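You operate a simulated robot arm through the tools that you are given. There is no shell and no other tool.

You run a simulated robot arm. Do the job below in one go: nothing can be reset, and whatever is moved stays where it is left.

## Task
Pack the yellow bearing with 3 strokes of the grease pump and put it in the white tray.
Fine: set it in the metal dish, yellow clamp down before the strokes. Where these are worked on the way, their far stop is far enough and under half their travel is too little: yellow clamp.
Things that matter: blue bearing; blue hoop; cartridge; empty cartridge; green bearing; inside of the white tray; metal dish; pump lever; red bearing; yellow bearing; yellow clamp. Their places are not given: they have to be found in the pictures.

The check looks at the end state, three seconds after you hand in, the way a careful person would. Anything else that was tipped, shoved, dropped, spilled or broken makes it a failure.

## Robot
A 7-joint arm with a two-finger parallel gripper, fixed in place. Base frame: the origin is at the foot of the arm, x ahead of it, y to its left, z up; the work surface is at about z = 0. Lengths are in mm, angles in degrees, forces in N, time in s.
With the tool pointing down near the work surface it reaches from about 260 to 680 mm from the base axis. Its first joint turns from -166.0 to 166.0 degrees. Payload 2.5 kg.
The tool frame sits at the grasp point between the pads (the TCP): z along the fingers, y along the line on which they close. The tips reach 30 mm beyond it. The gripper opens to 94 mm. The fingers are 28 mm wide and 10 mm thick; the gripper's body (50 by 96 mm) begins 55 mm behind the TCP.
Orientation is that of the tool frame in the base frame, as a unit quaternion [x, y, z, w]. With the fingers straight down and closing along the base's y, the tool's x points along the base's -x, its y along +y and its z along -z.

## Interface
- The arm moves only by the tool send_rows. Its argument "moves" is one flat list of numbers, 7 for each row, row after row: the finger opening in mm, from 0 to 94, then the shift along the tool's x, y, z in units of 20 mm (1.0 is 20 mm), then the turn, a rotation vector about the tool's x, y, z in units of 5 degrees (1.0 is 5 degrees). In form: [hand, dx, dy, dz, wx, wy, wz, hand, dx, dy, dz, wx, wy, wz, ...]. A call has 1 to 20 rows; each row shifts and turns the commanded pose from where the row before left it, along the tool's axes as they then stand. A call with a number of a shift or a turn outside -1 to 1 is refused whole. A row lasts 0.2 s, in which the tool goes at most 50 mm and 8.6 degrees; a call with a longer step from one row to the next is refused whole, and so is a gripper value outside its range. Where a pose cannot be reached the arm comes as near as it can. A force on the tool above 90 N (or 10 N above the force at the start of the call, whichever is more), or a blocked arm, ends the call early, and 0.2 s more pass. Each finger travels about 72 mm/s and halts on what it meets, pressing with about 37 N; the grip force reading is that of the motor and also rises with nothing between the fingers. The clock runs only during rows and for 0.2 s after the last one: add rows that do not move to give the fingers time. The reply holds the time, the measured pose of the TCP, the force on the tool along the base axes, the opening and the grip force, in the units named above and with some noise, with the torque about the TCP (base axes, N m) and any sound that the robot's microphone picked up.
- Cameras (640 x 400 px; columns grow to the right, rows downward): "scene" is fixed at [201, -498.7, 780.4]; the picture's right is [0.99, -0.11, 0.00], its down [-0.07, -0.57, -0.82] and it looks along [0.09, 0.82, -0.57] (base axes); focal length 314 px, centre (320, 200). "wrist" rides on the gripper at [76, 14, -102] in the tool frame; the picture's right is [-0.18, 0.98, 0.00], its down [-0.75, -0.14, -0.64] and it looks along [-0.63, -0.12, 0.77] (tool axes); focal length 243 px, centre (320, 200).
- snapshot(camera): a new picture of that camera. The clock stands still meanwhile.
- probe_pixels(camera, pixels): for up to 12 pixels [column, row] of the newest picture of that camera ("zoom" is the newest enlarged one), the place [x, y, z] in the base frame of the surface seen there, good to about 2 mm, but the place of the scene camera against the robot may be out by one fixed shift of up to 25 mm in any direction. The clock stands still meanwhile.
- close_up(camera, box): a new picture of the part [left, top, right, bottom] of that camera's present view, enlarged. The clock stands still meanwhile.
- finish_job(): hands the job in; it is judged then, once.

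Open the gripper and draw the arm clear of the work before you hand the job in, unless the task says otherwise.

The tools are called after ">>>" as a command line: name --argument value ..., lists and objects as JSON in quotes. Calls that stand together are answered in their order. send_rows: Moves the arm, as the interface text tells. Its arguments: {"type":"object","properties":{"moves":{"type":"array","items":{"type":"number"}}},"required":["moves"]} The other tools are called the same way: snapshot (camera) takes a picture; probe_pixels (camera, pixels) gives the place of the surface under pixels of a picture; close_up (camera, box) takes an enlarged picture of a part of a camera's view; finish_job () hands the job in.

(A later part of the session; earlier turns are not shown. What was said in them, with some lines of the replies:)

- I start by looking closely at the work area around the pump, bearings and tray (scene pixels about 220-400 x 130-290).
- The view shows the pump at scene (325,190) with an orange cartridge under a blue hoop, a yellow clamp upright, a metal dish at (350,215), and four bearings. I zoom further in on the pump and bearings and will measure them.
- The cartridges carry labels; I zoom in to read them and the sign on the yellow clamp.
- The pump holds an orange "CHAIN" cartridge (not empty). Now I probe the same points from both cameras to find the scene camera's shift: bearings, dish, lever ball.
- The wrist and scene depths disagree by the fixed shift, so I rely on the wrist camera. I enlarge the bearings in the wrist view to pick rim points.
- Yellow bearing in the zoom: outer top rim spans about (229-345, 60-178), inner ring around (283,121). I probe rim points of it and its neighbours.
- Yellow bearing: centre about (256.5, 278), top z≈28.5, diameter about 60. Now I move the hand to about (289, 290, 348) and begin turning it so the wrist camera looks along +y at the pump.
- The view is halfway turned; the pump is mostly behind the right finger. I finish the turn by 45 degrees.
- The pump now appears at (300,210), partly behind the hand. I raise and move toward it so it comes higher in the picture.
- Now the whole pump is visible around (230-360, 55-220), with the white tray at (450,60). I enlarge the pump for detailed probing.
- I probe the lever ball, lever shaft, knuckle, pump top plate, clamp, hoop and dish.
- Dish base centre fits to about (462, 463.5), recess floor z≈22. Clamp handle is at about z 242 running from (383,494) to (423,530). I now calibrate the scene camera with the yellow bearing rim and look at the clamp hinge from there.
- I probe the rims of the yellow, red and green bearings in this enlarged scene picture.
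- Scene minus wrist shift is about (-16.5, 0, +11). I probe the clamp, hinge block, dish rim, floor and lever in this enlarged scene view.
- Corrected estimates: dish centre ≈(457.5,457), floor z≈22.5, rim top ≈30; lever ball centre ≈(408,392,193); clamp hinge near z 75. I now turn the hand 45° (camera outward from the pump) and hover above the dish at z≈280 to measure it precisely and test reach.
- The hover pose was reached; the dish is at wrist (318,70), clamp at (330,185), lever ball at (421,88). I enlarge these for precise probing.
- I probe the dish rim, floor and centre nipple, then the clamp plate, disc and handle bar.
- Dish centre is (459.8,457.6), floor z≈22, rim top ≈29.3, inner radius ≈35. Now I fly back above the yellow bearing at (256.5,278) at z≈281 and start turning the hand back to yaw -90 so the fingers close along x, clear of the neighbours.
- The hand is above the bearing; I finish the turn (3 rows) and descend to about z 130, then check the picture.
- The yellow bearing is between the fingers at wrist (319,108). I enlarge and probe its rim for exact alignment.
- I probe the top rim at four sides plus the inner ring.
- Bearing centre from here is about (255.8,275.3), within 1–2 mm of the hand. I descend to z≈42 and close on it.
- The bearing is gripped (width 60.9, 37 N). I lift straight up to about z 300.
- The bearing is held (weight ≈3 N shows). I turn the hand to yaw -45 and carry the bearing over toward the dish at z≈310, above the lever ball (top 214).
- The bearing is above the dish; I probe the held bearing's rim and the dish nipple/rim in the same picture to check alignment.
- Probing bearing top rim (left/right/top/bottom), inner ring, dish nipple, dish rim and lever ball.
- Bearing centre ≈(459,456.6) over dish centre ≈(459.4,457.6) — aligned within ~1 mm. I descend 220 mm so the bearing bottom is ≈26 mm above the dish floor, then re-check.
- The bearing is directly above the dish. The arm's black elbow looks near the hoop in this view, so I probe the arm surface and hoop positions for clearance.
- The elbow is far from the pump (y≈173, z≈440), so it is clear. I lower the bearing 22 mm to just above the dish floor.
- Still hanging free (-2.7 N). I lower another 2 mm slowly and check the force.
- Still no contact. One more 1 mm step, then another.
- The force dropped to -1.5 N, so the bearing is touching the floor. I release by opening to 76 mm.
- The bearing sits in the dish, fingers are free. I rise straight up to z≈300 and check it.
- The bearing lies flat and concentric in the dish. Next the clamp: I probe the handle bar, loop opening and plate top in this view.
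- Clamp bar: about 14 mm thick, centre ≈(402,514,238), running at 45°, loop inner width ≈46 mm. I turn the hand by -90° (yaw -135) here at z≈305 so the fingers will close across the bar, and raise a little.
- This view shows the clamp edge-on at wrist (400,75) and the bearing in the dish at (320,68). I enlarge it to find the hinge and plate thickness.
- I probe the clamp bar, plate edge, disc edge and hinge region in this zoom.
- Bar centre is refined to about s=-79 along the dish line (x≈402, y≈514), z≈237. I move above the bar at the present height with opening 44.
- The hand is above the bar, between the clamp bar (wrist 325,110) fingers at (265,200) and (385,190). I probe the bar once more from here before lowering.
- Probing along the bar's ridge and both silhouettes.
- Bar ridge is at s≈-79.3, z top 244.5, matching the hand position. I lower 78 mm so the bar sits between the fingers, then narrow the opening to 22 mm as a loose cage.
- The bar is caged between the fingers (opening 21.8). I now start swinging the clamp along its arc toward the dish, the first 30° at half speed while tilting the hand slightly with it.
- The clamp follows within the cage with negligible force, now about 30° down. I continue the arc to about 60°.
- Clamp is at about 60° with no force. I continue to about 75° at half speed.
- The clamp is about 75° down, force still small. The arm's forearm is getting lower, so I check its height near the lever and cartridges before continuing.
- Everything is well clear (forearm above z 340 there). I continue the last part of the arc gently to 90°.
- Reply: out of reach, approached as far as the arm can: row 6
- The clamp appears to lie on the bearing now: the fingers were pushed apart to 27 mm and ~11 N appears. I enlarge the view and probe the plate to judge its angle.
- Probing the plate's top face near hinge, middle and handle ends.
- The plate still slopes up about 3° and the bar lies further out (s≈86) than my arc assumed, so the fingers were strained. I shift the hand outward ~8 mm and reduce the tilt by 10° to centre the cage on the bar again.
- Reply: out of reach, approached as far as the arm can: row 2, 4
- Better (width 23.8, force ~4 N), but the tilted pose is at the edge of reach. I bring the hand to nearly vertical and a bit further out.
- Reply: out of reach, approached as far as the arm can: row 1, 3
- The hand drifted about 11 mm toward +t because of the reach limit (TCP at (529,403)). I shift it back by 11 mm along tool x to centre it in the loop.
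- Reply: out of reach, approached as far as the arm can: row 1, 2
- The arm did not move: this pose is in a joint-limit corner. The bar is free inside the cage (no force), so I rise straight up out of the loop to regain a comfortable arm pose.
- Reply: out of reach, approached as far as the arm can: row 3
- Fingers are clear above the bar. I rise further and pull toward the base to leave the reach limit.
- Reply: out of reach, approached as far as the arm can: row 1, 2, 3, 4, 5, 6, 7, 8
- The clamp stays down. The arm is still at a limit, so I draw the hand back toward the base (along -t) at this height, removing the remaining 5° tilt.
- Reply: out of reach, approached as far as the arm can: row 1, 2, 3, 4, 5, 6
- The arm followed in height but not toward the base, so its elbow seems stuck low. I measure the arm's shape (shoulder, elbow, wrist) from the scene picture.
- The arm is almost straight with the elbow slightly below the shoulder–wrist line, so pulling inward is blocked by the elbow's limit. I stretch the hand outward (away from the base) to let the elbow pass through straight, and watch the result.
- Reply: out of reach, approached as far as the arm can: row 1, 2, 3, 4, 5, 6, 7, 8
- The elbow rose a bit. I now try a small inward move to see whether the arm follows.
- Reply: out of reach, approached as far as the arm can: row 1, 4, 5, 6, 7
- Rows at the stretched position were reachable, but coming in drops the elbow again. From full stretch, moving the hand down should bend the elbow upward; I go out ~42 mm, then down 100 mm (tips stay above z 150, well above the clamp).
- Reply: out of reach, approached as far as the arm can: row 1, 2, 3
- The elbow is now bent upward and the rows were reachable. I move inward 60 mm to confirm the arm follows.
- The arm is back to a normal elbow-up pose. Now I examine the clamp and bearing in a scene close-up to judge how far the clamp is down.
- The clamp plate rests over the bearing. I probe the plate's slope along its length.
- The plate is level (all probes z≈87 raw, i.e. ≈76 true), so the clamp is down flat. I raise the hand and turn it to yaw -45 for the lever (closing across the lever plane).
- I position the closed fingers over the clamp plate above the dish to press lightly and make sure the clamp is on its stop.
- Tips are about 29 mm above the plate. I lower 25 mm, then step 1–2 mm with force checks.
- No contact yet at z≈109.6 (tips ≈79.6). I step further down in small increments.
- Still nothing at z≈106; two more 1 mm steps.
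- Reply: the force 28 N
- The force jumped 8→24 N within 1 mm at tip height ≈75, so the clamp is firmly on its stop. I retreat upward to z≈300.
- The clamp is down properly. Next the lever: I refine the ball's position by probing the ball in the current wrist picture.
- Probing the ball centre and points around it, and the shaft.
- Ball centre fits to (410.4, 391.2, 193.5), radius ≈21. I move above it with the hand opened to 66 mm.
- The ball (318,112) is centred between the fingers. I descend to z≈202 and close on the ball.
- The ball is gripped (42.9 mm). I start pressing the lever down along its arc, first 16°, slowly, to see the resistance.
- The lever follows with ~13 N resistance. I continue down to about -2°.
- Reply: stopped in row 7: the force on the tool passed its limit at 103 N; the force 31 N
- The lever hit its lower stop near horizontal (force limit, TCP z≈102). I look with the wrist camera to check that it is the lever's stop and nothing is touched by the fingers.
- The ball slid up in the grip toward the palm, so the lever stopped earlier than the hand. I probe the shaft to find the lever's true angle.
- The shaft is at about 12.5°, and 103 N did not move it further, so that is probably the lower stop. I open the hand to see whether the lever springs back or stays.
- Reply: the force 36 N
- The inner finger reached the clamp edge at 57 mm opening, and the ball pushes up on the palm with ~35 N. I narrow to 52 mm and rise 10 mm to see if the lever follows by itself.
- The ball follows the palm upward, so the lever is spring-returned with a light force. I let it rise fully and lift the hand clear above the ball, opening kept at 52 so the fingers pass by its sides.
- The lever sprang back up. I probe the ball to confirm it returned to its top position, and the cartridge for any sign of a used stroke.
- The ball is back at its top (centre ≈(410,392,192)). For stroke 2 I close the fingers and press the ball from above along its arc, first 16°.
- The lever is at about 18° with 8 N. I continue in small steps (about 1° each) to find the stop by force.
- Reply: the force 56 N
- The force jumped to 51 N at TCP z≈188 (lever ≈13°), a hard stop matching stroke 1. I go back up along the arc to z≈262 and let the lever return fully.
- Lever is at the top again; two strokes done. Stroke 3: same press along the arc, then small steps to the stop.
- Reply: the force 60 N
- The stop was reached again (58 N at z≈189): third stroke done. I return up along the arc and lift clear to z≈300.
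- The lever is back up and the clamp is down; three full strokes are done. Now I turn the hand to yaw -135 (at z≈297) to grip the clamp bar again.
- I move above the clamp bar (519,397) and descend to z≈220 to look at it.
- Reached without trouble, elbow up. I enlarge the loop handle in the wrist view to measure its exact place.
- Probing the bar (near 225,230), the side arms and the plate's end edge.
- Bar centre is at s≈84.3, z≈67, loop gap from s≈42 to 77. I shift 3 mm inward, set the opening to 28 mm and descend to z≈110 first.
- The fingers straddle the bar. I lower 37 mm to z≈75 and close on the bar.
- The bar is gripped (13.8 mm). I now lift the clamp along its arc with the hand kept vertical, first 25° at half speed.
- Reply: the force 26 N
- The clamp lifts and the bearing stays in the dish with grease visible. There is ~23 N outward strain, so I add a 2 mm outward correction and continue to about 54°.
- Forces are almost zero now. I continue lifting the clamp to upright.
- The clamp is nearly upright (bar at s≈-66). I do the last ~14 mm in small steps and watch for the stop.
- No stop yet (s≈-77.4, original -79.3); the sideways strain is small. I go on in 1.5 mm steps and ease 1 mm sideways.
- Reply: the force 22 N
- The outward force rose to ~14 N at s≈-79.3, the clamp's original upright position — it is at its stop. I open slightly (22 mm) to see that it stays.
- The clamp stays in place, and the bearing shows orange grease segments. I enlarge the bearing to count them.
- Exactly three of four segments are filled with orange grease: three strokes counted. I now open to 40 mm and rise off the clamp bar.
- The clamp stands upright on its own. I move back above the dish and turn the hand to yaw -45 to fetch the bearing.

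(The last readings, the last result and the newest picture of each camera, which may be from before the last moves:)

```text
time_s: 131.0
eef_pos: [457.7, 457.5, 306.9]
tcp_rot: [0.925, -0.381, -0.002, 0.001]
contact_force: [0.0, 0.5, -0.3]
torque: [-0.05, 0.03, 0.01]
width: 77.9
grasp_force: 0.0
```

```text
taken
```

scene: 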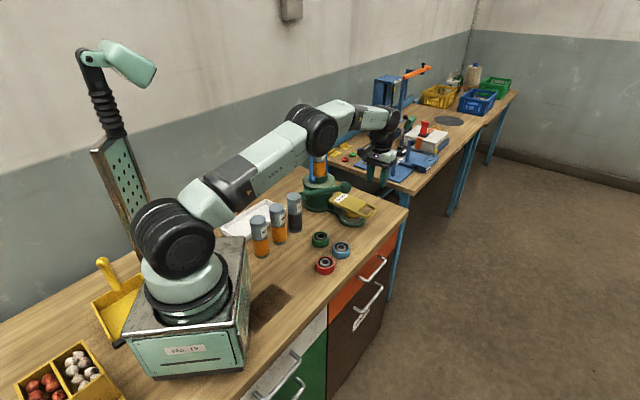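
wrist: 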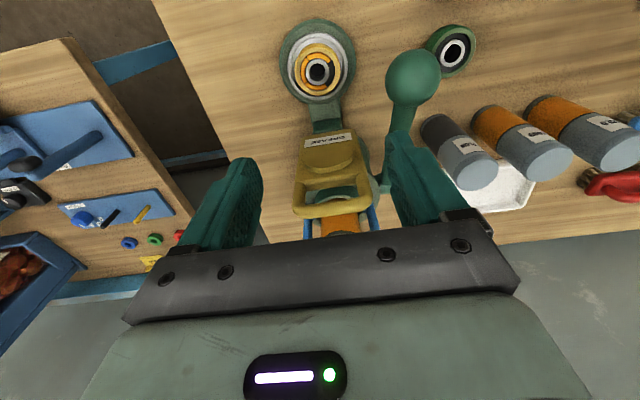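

I check the bearing's centre by enlarging and probing its rim at wrist (318,70).

>>> close_up --camera "wrist" --box '[270, 15, 370, 115]'

```text
4.00 times, centred on (320, 65) of wrist
```

zoom: 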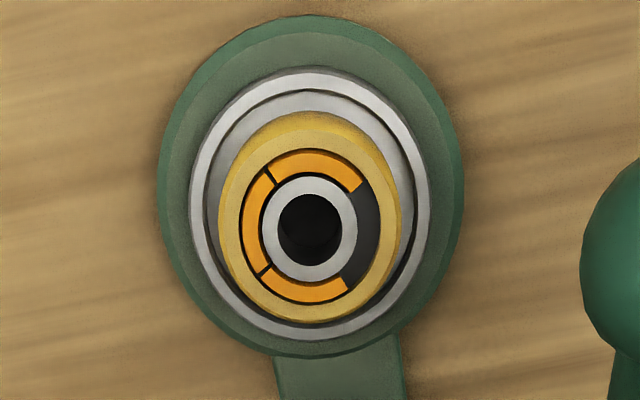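

Probing the bearing rim at four sides.

>>> probe_pixels --camera "zoom" --pixels '[[229, 228], [391, 225], [312, 140], [306, 313], [270, 228], [350, 226], [310, 184], [308, 272], [197, 200], [423, 200]]'

```text
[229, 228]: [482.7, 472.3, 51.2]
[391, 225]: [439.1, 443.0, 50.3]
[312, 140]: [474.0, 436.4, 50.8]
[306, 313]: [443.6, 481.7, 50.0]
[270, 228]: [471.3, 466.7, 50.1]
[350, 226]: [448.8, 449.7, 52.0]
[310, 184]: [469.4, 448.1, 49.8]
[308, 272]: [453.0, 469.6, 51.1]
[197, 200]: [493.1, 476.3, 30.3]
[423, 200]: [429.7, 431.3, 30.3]
```

Bearing centre ≈(460.2,458.4). I adjust by ~2 mm and descend with the hand at 78 mm, first to z≈87.

>>> send_rows --moves '[78, 0.08, -0.11, 1, 0, 0, 0, 78, 0, 0, 1, 0, 0, 0, 78, 0, 0, 1, 0, 0, 0, 78, 0, 0, 1, 0, 0, 0, 78, 0, 0, 1, 0, 0, 0, 78, 0, 0, 1, 0, 0, 0, 78, 0, 0, 1, 0, 0, 0, 78, 0, 0, 1, 0, 0, 0, 78, 0, 0, 1, 0, 0, 0, 78, 0, 0, 1, 0, 0, 0, 78, 0, 0, 1, 0, 0, 0]'

>>> snapshot --camera "wrist"

```text
time_s: 133.4
eef_pos: [461.7, 457.0, 86.2]
tcp_rot: [0.925, -0.381, -0.002, 0.001]
contact_force: [0.0, -0.7, -0.5]
torque: [-0.03, 0.01, 0.0]
width: 77.9
grasp_force: 0.0
```

```text
taken
```

wrist: 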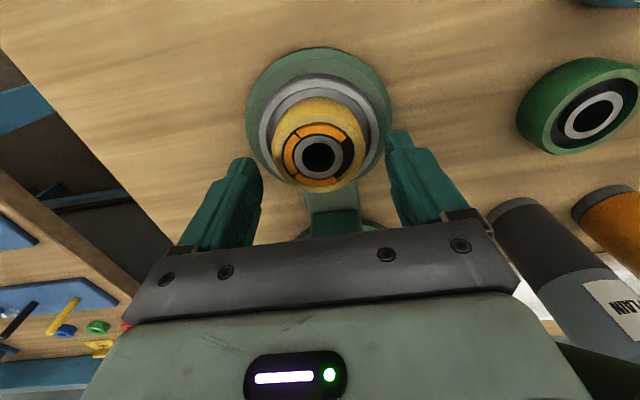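

The bearing is centred between the fingers. I lower 21 mm (tips ≈35, above the rim at 30) and close.

>>> send_rows --moves '[78, 0, 0, 0.5, 0, 0, 0, 78, 0, 0, 0.5, 0, 0, 0, 78, 0, 0, 0.04, 0, 0, 0, 78, 0, 0, 0, 0, 0, 0, 40, 0, 0, 0, 0, 0, 0, 40, 0, 0, 0, 0, 0, 0, 40, 0, 0, 0, 0, 0, 0]'

>>> close_up --camera "wrist" --box '[180, 20, 460, 240]'

```text
time_s: 135.0
eef_pos: [461.9, 457.5, 65.3]
tcp_rot: [0.924, -0.382, -0.001, 0.002]
contact_force: [0.5, 0.7, 0.1]
torque: [0.09, -0.11, -0.02]
width: 61.1
grasp_force: 36.9
```

```text
1.82 times, centred on (320, 130) of wrist
```

zoom: 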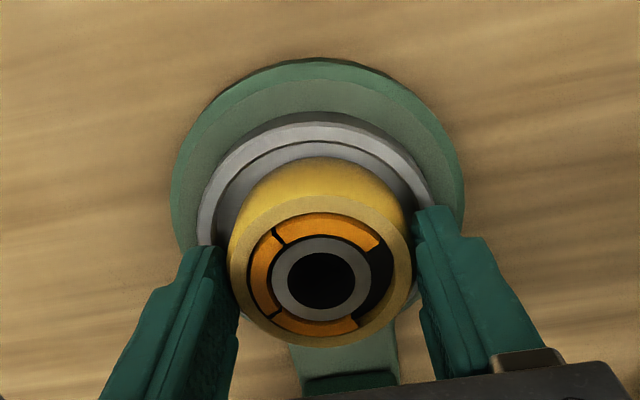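

The bearing is gripped (61.1 mm, 37 N). I lift it straight up to about z 310.

>>> send_rows --moves '[40, 0, 0, -0.3, 0, 0, 0, 40, 0, 0, -0.7, 0, 0, 0, 40, 0, 0, -0.98, 0, 0, 0, 40, 0, 0, -0.98, 0, 0, 0, 40, 0, 0, -0.98, 0, 0, 0, 40, 0, 0, -0.98, 0, 0, 0, 40, 0, 0, -0.98, 0, 0, 0, 40, 0, 0, -0.98, 0, 0, 0, 40, 0, 0, -0.98, 0, 0, 0, 40, 0, 0, -0.98, 0, 0, 0, 40, 0, 0, -0.98, 0, 0, 0, 40, 0, 0, -0.98, 0, 0, 0, 40, 0, 0, -0.98, 0, 0, 0]'

>>> snapshot --camera "wrist"

>>> close_up --camera "scene" --box '[210, 180, 320, 270]'

```text
time_s: 137.8
eef_pos: [460.4, 459.0, 303.1]
tcp_rot: [0.924, -0.382, -0.002, 0.002]
contact_force: [0.3, 0.2, -3.5]
torque: [0.01, 0.0, -0.04]
width: 61.5
grasp_force: 37.4
```

```text
taken
```

wrist: 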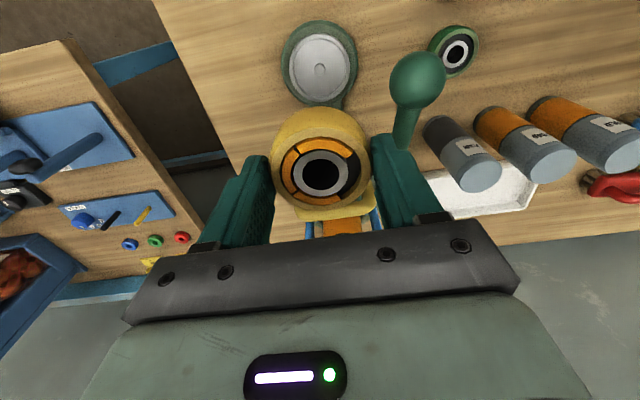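

```text
4.44 times, centred on (265, 225) of scene
```

zoom: 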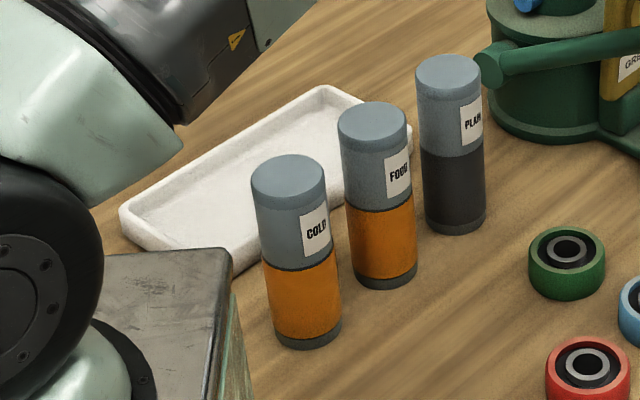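

The bearing is held safely. I probe the tray (rim corners and floor) in this scene close-up.

>>> probe_pixels --camera "zoom" --pixels '[[125, 208], [322, 88], [150, 245], [362, 112], [230, 175], [280, 135], [180, 210], [300, 120], [240, 210], [325, 125], [200, 160], [236, 262]]'

```text
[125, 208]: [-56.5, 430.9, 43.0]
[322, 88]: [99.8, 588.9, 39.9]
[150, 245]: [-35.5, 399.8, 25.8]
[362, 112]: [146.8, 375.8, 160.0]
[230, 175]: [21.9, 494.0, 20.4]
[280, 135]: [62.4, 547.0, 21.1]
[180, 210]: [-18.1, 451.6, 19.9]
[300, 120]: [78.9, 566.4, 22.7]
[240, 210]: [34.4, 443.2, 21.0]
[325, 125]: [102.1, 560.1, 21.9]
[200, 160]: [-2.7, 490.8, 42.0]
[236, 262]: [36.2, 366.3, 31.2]
```

The tray runs along the 45° direction, centre near (77,470), floor z≈10, rim ≈31. I carry the bearing at z≈303 first toward the base, then over to the tray, staying well clear of the pump hoop.

>>> send_rows --moves '[40, -0.124, 0.937, 0, 0, 0, 0, 40, -0.124, 0.937, 0, 0, 0, 0, 40, -0.124, 0.937, 0, 0, 0, 0, 40, -0.124, 0.937, 0, 0, 0, 0, 40, -0.124, 0.937, 0, 0, 0, 0, 40, -0.124, 0.937, 0, 0, 0, 0, 40, -0.971, 0.579, 0, 0, 0, 0, 40, -0.971, 0.579, 0, 0, 0, 0, 40, -0.971, 0.579, 0, 0, 0, 0, 40, -0.971, 0.579, 0, 0, 0, 0, 40, -0.971, 0.579, 0, 0, 0, 0, 40, -0.971, 0.579, 0, 0, 0, 0, 40, -0.971, 0.579, 0, 0, 0, 0, 40, -0.971, 0.579, 0, 0, 0, 0, 40, -0.971, 0.579, 0, 0, 0, 0, 40, -0.971, 0.579, 0, 0, 0, 0]'

>>> send_rows --moves '[40, -0.971, 0.579, 0, 0, 0, 0, 40, -0.971, 0.579, 0, 0, 0, 0, 40, -0.971, 0.579, 0, 0, 0, 0, 40, 0, 0, 0, 0, 0, 0]'

>>> snapshot --camera "wrist"

>>> snapshot --camera "scene"

```text
time_s: 141.2
eef_pos: [152.1, 442.0, 304.4]
tcp_rot: [0.924, -0.382, -0.002, 0.0]
contact_force: [0.4, 0.6, -2.5]
torque: [0.02, 0.02, -0.03]
width: 61.2
grasp_force: 37.0
```

```text
time_s: 142.2
eef_pos: [86.8, 459.5, 301.4]
tcp_rot: [0.924, -0.382, -0.001, 0.002]
contact_force: [0.7, 0.3, -3.1]
torque: [-0.01, -0.02, 0.01]
width: 60.8
grasp_force: 36.9
```

```text
taken
```

wrist: 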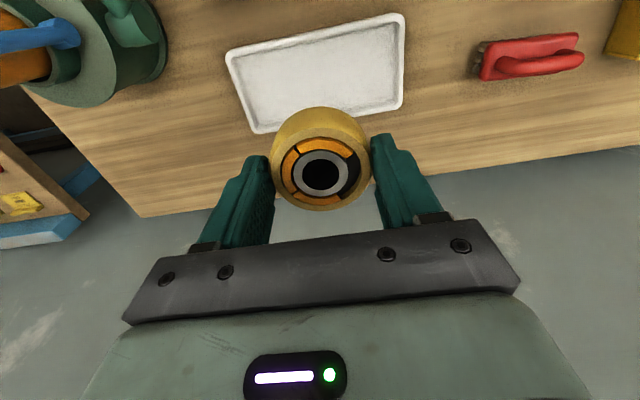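

```text
taken
```

scene: 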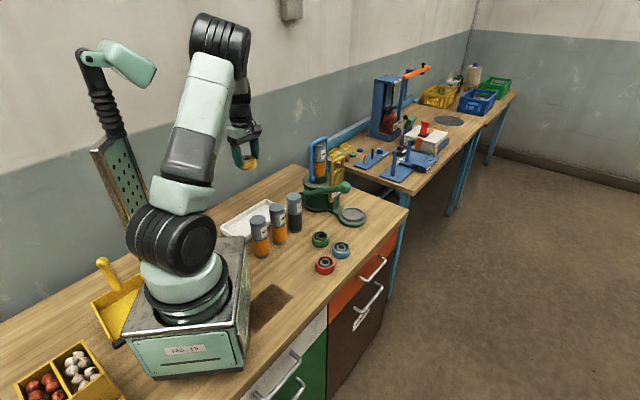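

The tray is clearly visible at wrist (315,70). I enlarge it and probe its rim and inner floor edges.

>>> close_up --camera "wrist" --box '[215, 0, 415, 145]'

```text
2.76 times, centred on (315, 72) of wrist
```

zoom: 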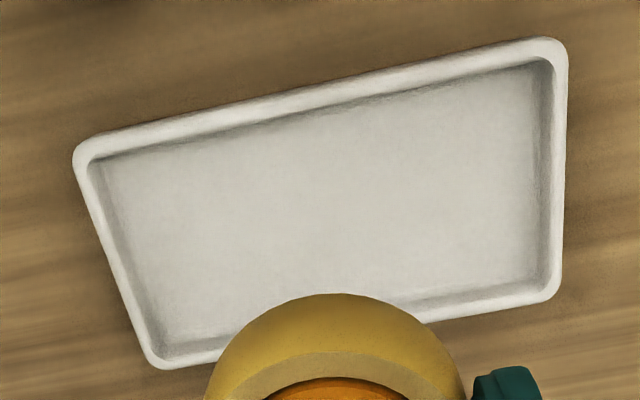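

Probing tray rim corners and floor points.

>>> probe_pixels --camera "zoom" --pixels '[[85, 150], [555, 50], [158, 360], [552, 292], [110, 165], [535, 72], [165, 340], [530, 285], [320, 200], [330, 105], [230, 250], [450, 200]]'

```text
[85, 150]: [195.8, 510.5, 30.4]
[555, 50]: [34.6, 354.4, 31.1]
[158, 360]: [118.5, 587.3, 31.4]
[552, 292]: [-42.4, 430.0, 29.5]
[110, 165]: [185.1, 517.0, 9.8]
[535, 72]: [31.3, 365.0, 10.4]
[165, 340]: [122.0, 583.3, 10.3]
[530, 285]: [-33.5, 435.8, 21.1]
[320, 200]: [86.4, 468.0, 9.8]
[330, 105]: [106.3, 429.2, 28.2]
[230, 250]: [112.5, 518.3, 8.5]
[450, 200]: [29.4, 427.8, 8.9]
```

Tray centre is (76.6,470.5), floor z≈9.5. I shift ~15 mm to the centre and descend 220 mm.

>>> send_rows --moves '[40, -0.75, -0.03, 0.3, 0, 0, 0, 40, 0, 0, 0.7, 0, 0, 0, 40, 0, 0, 1, 0, 0, 0, 40, 0, 0, 1, 0, 0, 0, 40, 0, 0, 1, 0, 0, 0, 40, 0, 0, 1, 0, 0, 0, 40, 0, 0, 1, 0, 0, 0, 40, 0, 0, 1, 0, 0, 0, 40, 0, 0, 1, 0, 0, 0, 40, 0, 0, 1, 0, 0, 0, 40, 0, 0, 1, 0, 0, 0, 40, 0, 0, 1, 0, 0, 0]'

>>> snapshot --camera "wrist"

>>> close_up --camera "scene" --box '[180, 100, 320, 270]'

```text
time_s: 144.8
eef_pos: [75.7, 473.2, 82.4]
tcp_rot: [0.924, -0.381, -0.001, 0.002]
contact_force: [1.7, -0.3, -3.1]
torque: [-0.03, -0.03, 0.0]
width: 61.0
grasp_force: 37.2
```

```text
taken
```

wrist: 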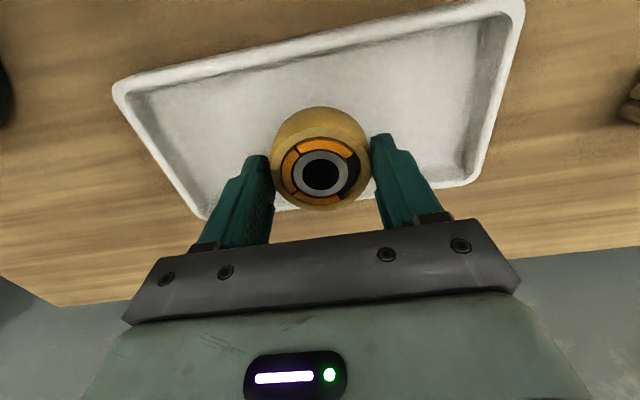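

```text
2.35 times, centred on (250, 185) of scene
```

zoom: 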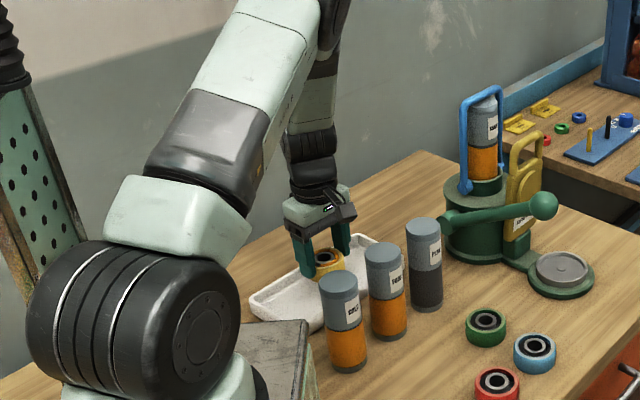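

The bearing hangs over the middle of the tray. I lower 26 mm, then in 1 mm steps until it touches.

>>> send_rows --moves '[40, 0.05, 0, 0.5, 0, 0, 0, 40, 0.05, 0, 0.5, 0, 0, 0, 40, 0, 0, 0.3, 0, 0, 0, 40, 0, 0, 0, 0, 0, 0]'

>>> send_rows --moves '[40, 0, 0, 0.06, 0, 0, 0, 40, 0, 0, 0.06, 0, 0, 0, 40, 0, 0, 0, 0, 0, 0]'

```text
time_s: 145.8
eef_pos: [77.3, 469.9, 55.4]
tcp_rot: [0.924, -0.382, -0.001, 0.002]
contact_force: [0.2, -0.1, -2.6]
torque: [-0.01, 0.03, 0.0]
width: 61.1
grasp_force: 37.2
```

```text
time_s: 146.6
eef_pos: [76.1, 469.3, 53.8]
tcp_rot: [0.924, -0.382, -0.001, 0.001]
contact_force: [0.2, 0.5, -2.8]
torque: [0.0, -0.02, 0.01]
width: 61.2
grasp_force: 36.7
```

Still hanging free (-2.8 N). Two more single-millimetre steps.

>>> send_rows --moves '[40, 0, 0, 0.05, 0, 0, 0, 40, 0, 0, 0, 0, 0, 0]'

>>> send_rows --moves '[40, 0, 0, 0.05, 0, 0, 0, 40, 0, 0, 0, 0, 0, 0]'

```text
time_s: 147.2
eef_pos: [76.4, 469.9, 54.5]
tcp_rot: [0.924, -0.382, -0.002, 0.001]
contact_force: [-0.1, -0.6, -4.1]
torque: [-0.02, -0.01, 0.0]
width: 61.1
grasp_force: 37.0
```

```text
time_s: 147.8
eef_pos: [77.9, 471.1, 52.3]
tcp_rot: [0.924, -0.382, -0.002, 0.001]
contact_force: [0.1, -0.3, -3.9]
torque: [0.01, -0.04, -0.03]
width: 61.3
grasp_force: 37.2
```

Not touching yet at z≈52.5; I continue with 1 mm steps.

>>> send_rows --moves '[40, 0, 0, 0.05, 0, 0, 0, 40, 0, 0, 0, 0, 0, 0]'

>>> send_rows --moves '[40, 0, 0, 0.05, 0, 0, 0, 40, 0, 0, 0, 0, 0, 0]'

```text
time_s: 148.4
eef_pos: [78.0, 468.2, 51.3]
tcp_rot: [0.925, -0.381, -0.001, 0.001]
contact_force: [0.1, -1.3, 1.3]
torque: [0.09, -0.1, -0.07]
width: 61.4
grasp_force: 36.8
```

```text
time_s: 149.0
eef_pos: [76.4, 469.1, 52.1]
tcp_rot: [0.924, -0.382, -0.001, 0.001]
contact_force: [2.4, -9.0, 26.7]
torque: [-0.18, -0.01, 0.08]
width: 61.0
grasp_force: 37.3
```

It touches the tray floor (27 N). I relax 1 mm upward and open the hand to 80 mm.

>>> send_rows --moves '[40, 0, 0, -0.05, 0, 0, 0, 40, 0, 0, 0, 0, 0, 0, 66, 0, 0, 0, 0, 0, 0, 80, 0, 0, 0, 0, 0, 0, 80, 0, 0, 0, 0, 0, 0, 80, 0, 0, 0, 0, 0, 0]'

>>> close_up --camera "wrist" --box '[180, 20, 460, 240]'

```text
time_s: 150.4
eef_pos: [75.7, 469.8, 52.0]
tcp_rot: [0.924, -0.382, -0.001, 0.001]
contact_force: [0.7, -0.5, 0.8]
torque: [0.04, 0.06, 0.0]
width: 79.8
grasp_force: 0.1
```

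```text
1.82 times, centred on (320, 130) of wrist
```

zoom: 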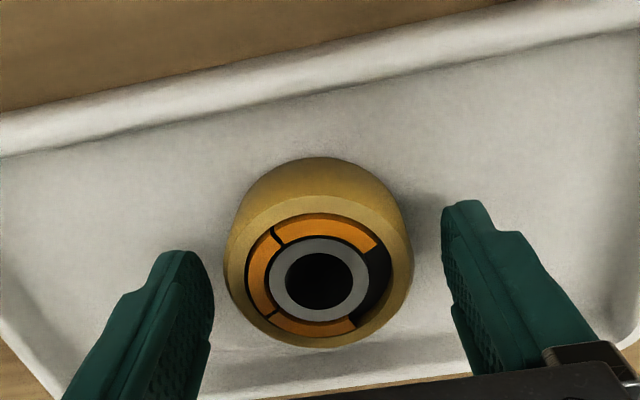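

The bearing sits flat in the tray and the fingers are free. I rise straight up to about z 330.

>>> send_rows --moves '[80, 0, 0, -0.4, 0, 0, 0, 80, 0, 0, -0.8, 0, 0, 0, 80, 0, 0, -1, 0, 0, 0, 80, 0, 0, -1, 0, 0, 0, 80, 0, 0, -1, 0, 0, 0, 80, 0, 0, -1, 0, 0, 0, 80, 0, 0, -1, 0, 0, 0, 80, 0, 0, -1, 0, 0, 0, 80, 0, 0, -1, 0, 0, 0, 80, 0, 0, -1, 0, 0, 0, 80, 0, 0, -1, 0, 0, 0, 80, 0, 0, -1, 0, 0, 0, 80, 0, 0, -1, 0, 0, 0, 80, 0, 0, -1, 0, 0, 0, 80, 0, 0, -1, 0, 0, 0]'

>>> snapshot --camera "wrist"

>>> snapshot --camera "scene"

>>> close_up --camera "scene" --box '[210, 120, 400, 290]'

```text
time_s: 153.6
eef_pos: [75.9, 470.6, 336.0]
tcp_rot: [0.924, -0.382, -0.001, 0.001]
contact_force: [-0.3, -0.6, -0.1]
torque: [0.04, 0.04, 0.02]
width: 80.1
grasp_force: 0.1
```

```text
taken
```

wrist: 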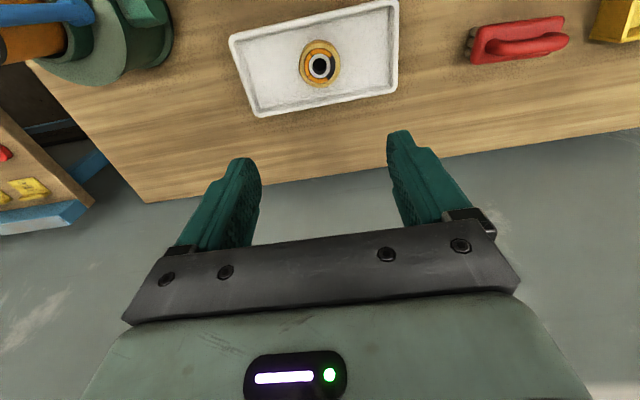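

```text
taken
```

scene: 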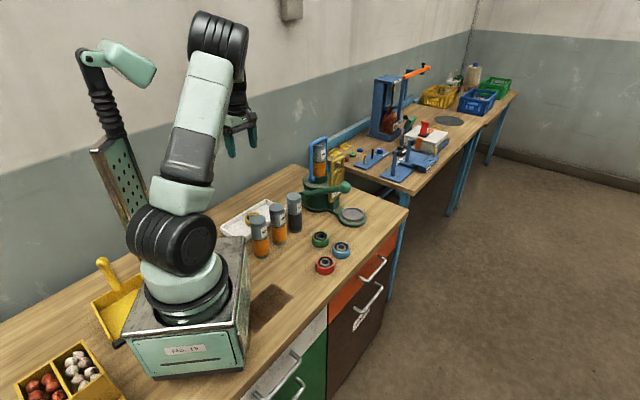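

```text
2.35 times, centred on (305, 205) of scene
```

zoom: 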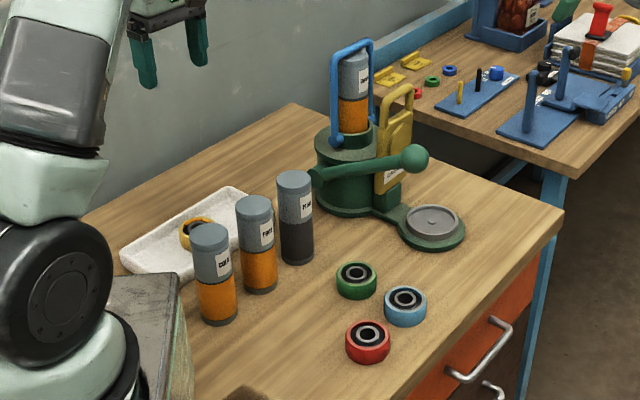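

The yellow bearing lies in the white tray, the clamp and lever are up, and the other items are where they were. I raise the hand further and open it fully before handing in.

>>> send_rows --moves '[94, 0, 0, -0.9, 0, 0, 0, 94, 0, 0, -0.9, 0, 0, 0, 94, 0, 0, -0.9, 0, 0, 0, 94, 0, 0, -0.9, 0, 0, 0, 94, 0, 0, -0.9, 0, 0, 0, 94, 0, 0, 0, 0, 0, 0, 94, 0, 0, 0, 0, 0, 0]'

>>> close_up --camera "wrist" --box '[210, 0, 430, 130]'

```text
time_s: 155.2
eef_pos: [76.9, 470.8, 427.3]
tcp_rot: [0.924, -0.382, -0.001, 0.001]
contact_force: [0.7, 1.6, -0.2]
torque: [0.01, 0.05, 0.0]
width: 94.2
grasp_force: 0.1
```

```text
2.91 times, centred on (320, 65) of wrist
```

zoom: 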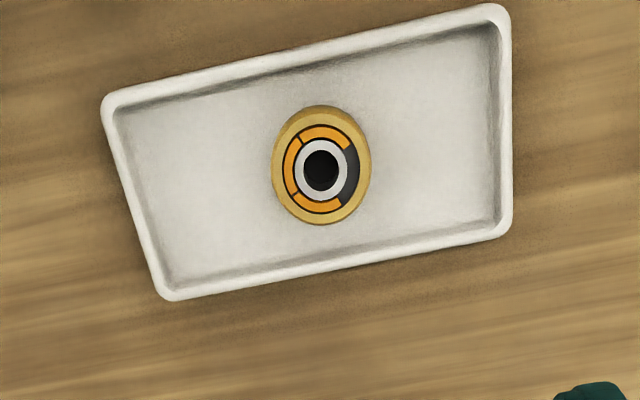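

The bearing rests flat in the middle of the tray with three grease segments filled, and the arm is clear with the hand open. I hand the job in.

>>> finish_job

```text
The job is handed in.
```

The yellow bearing is packed with three strokes of grease and lies flat in the middle of the white tray. I've handed the job in.

- **Strokes:** I swung the yellow clamp down to its stop on the bearing first. Then I pressed the pump lever to its lower stop three times, and it sprang back up each time. The close-ups show three of the bearing's four segments filled with orange grease.
- **Pump:** The clamp is back upright, the lever is up, and the metal dish is empty. I used the "CHAIN" cartridge already in the pump.
- **Everything else:** In the last pictures the other bearings, the loose cartridges, the blue hoop and the tray look as they did at the start.
- **Snags:** The arm briefly jammed at its reach limit after lowering the clamp, and I freed it without moving anything else. On the first stroke the push reached about 103 N against the lever's stop, enough to halt the move. While opening after that stroke, one finger also pressed against the edge of the lowered clamp. I saw no shift or damage from either.

The hand is open and raised above the tray, clear of the work.
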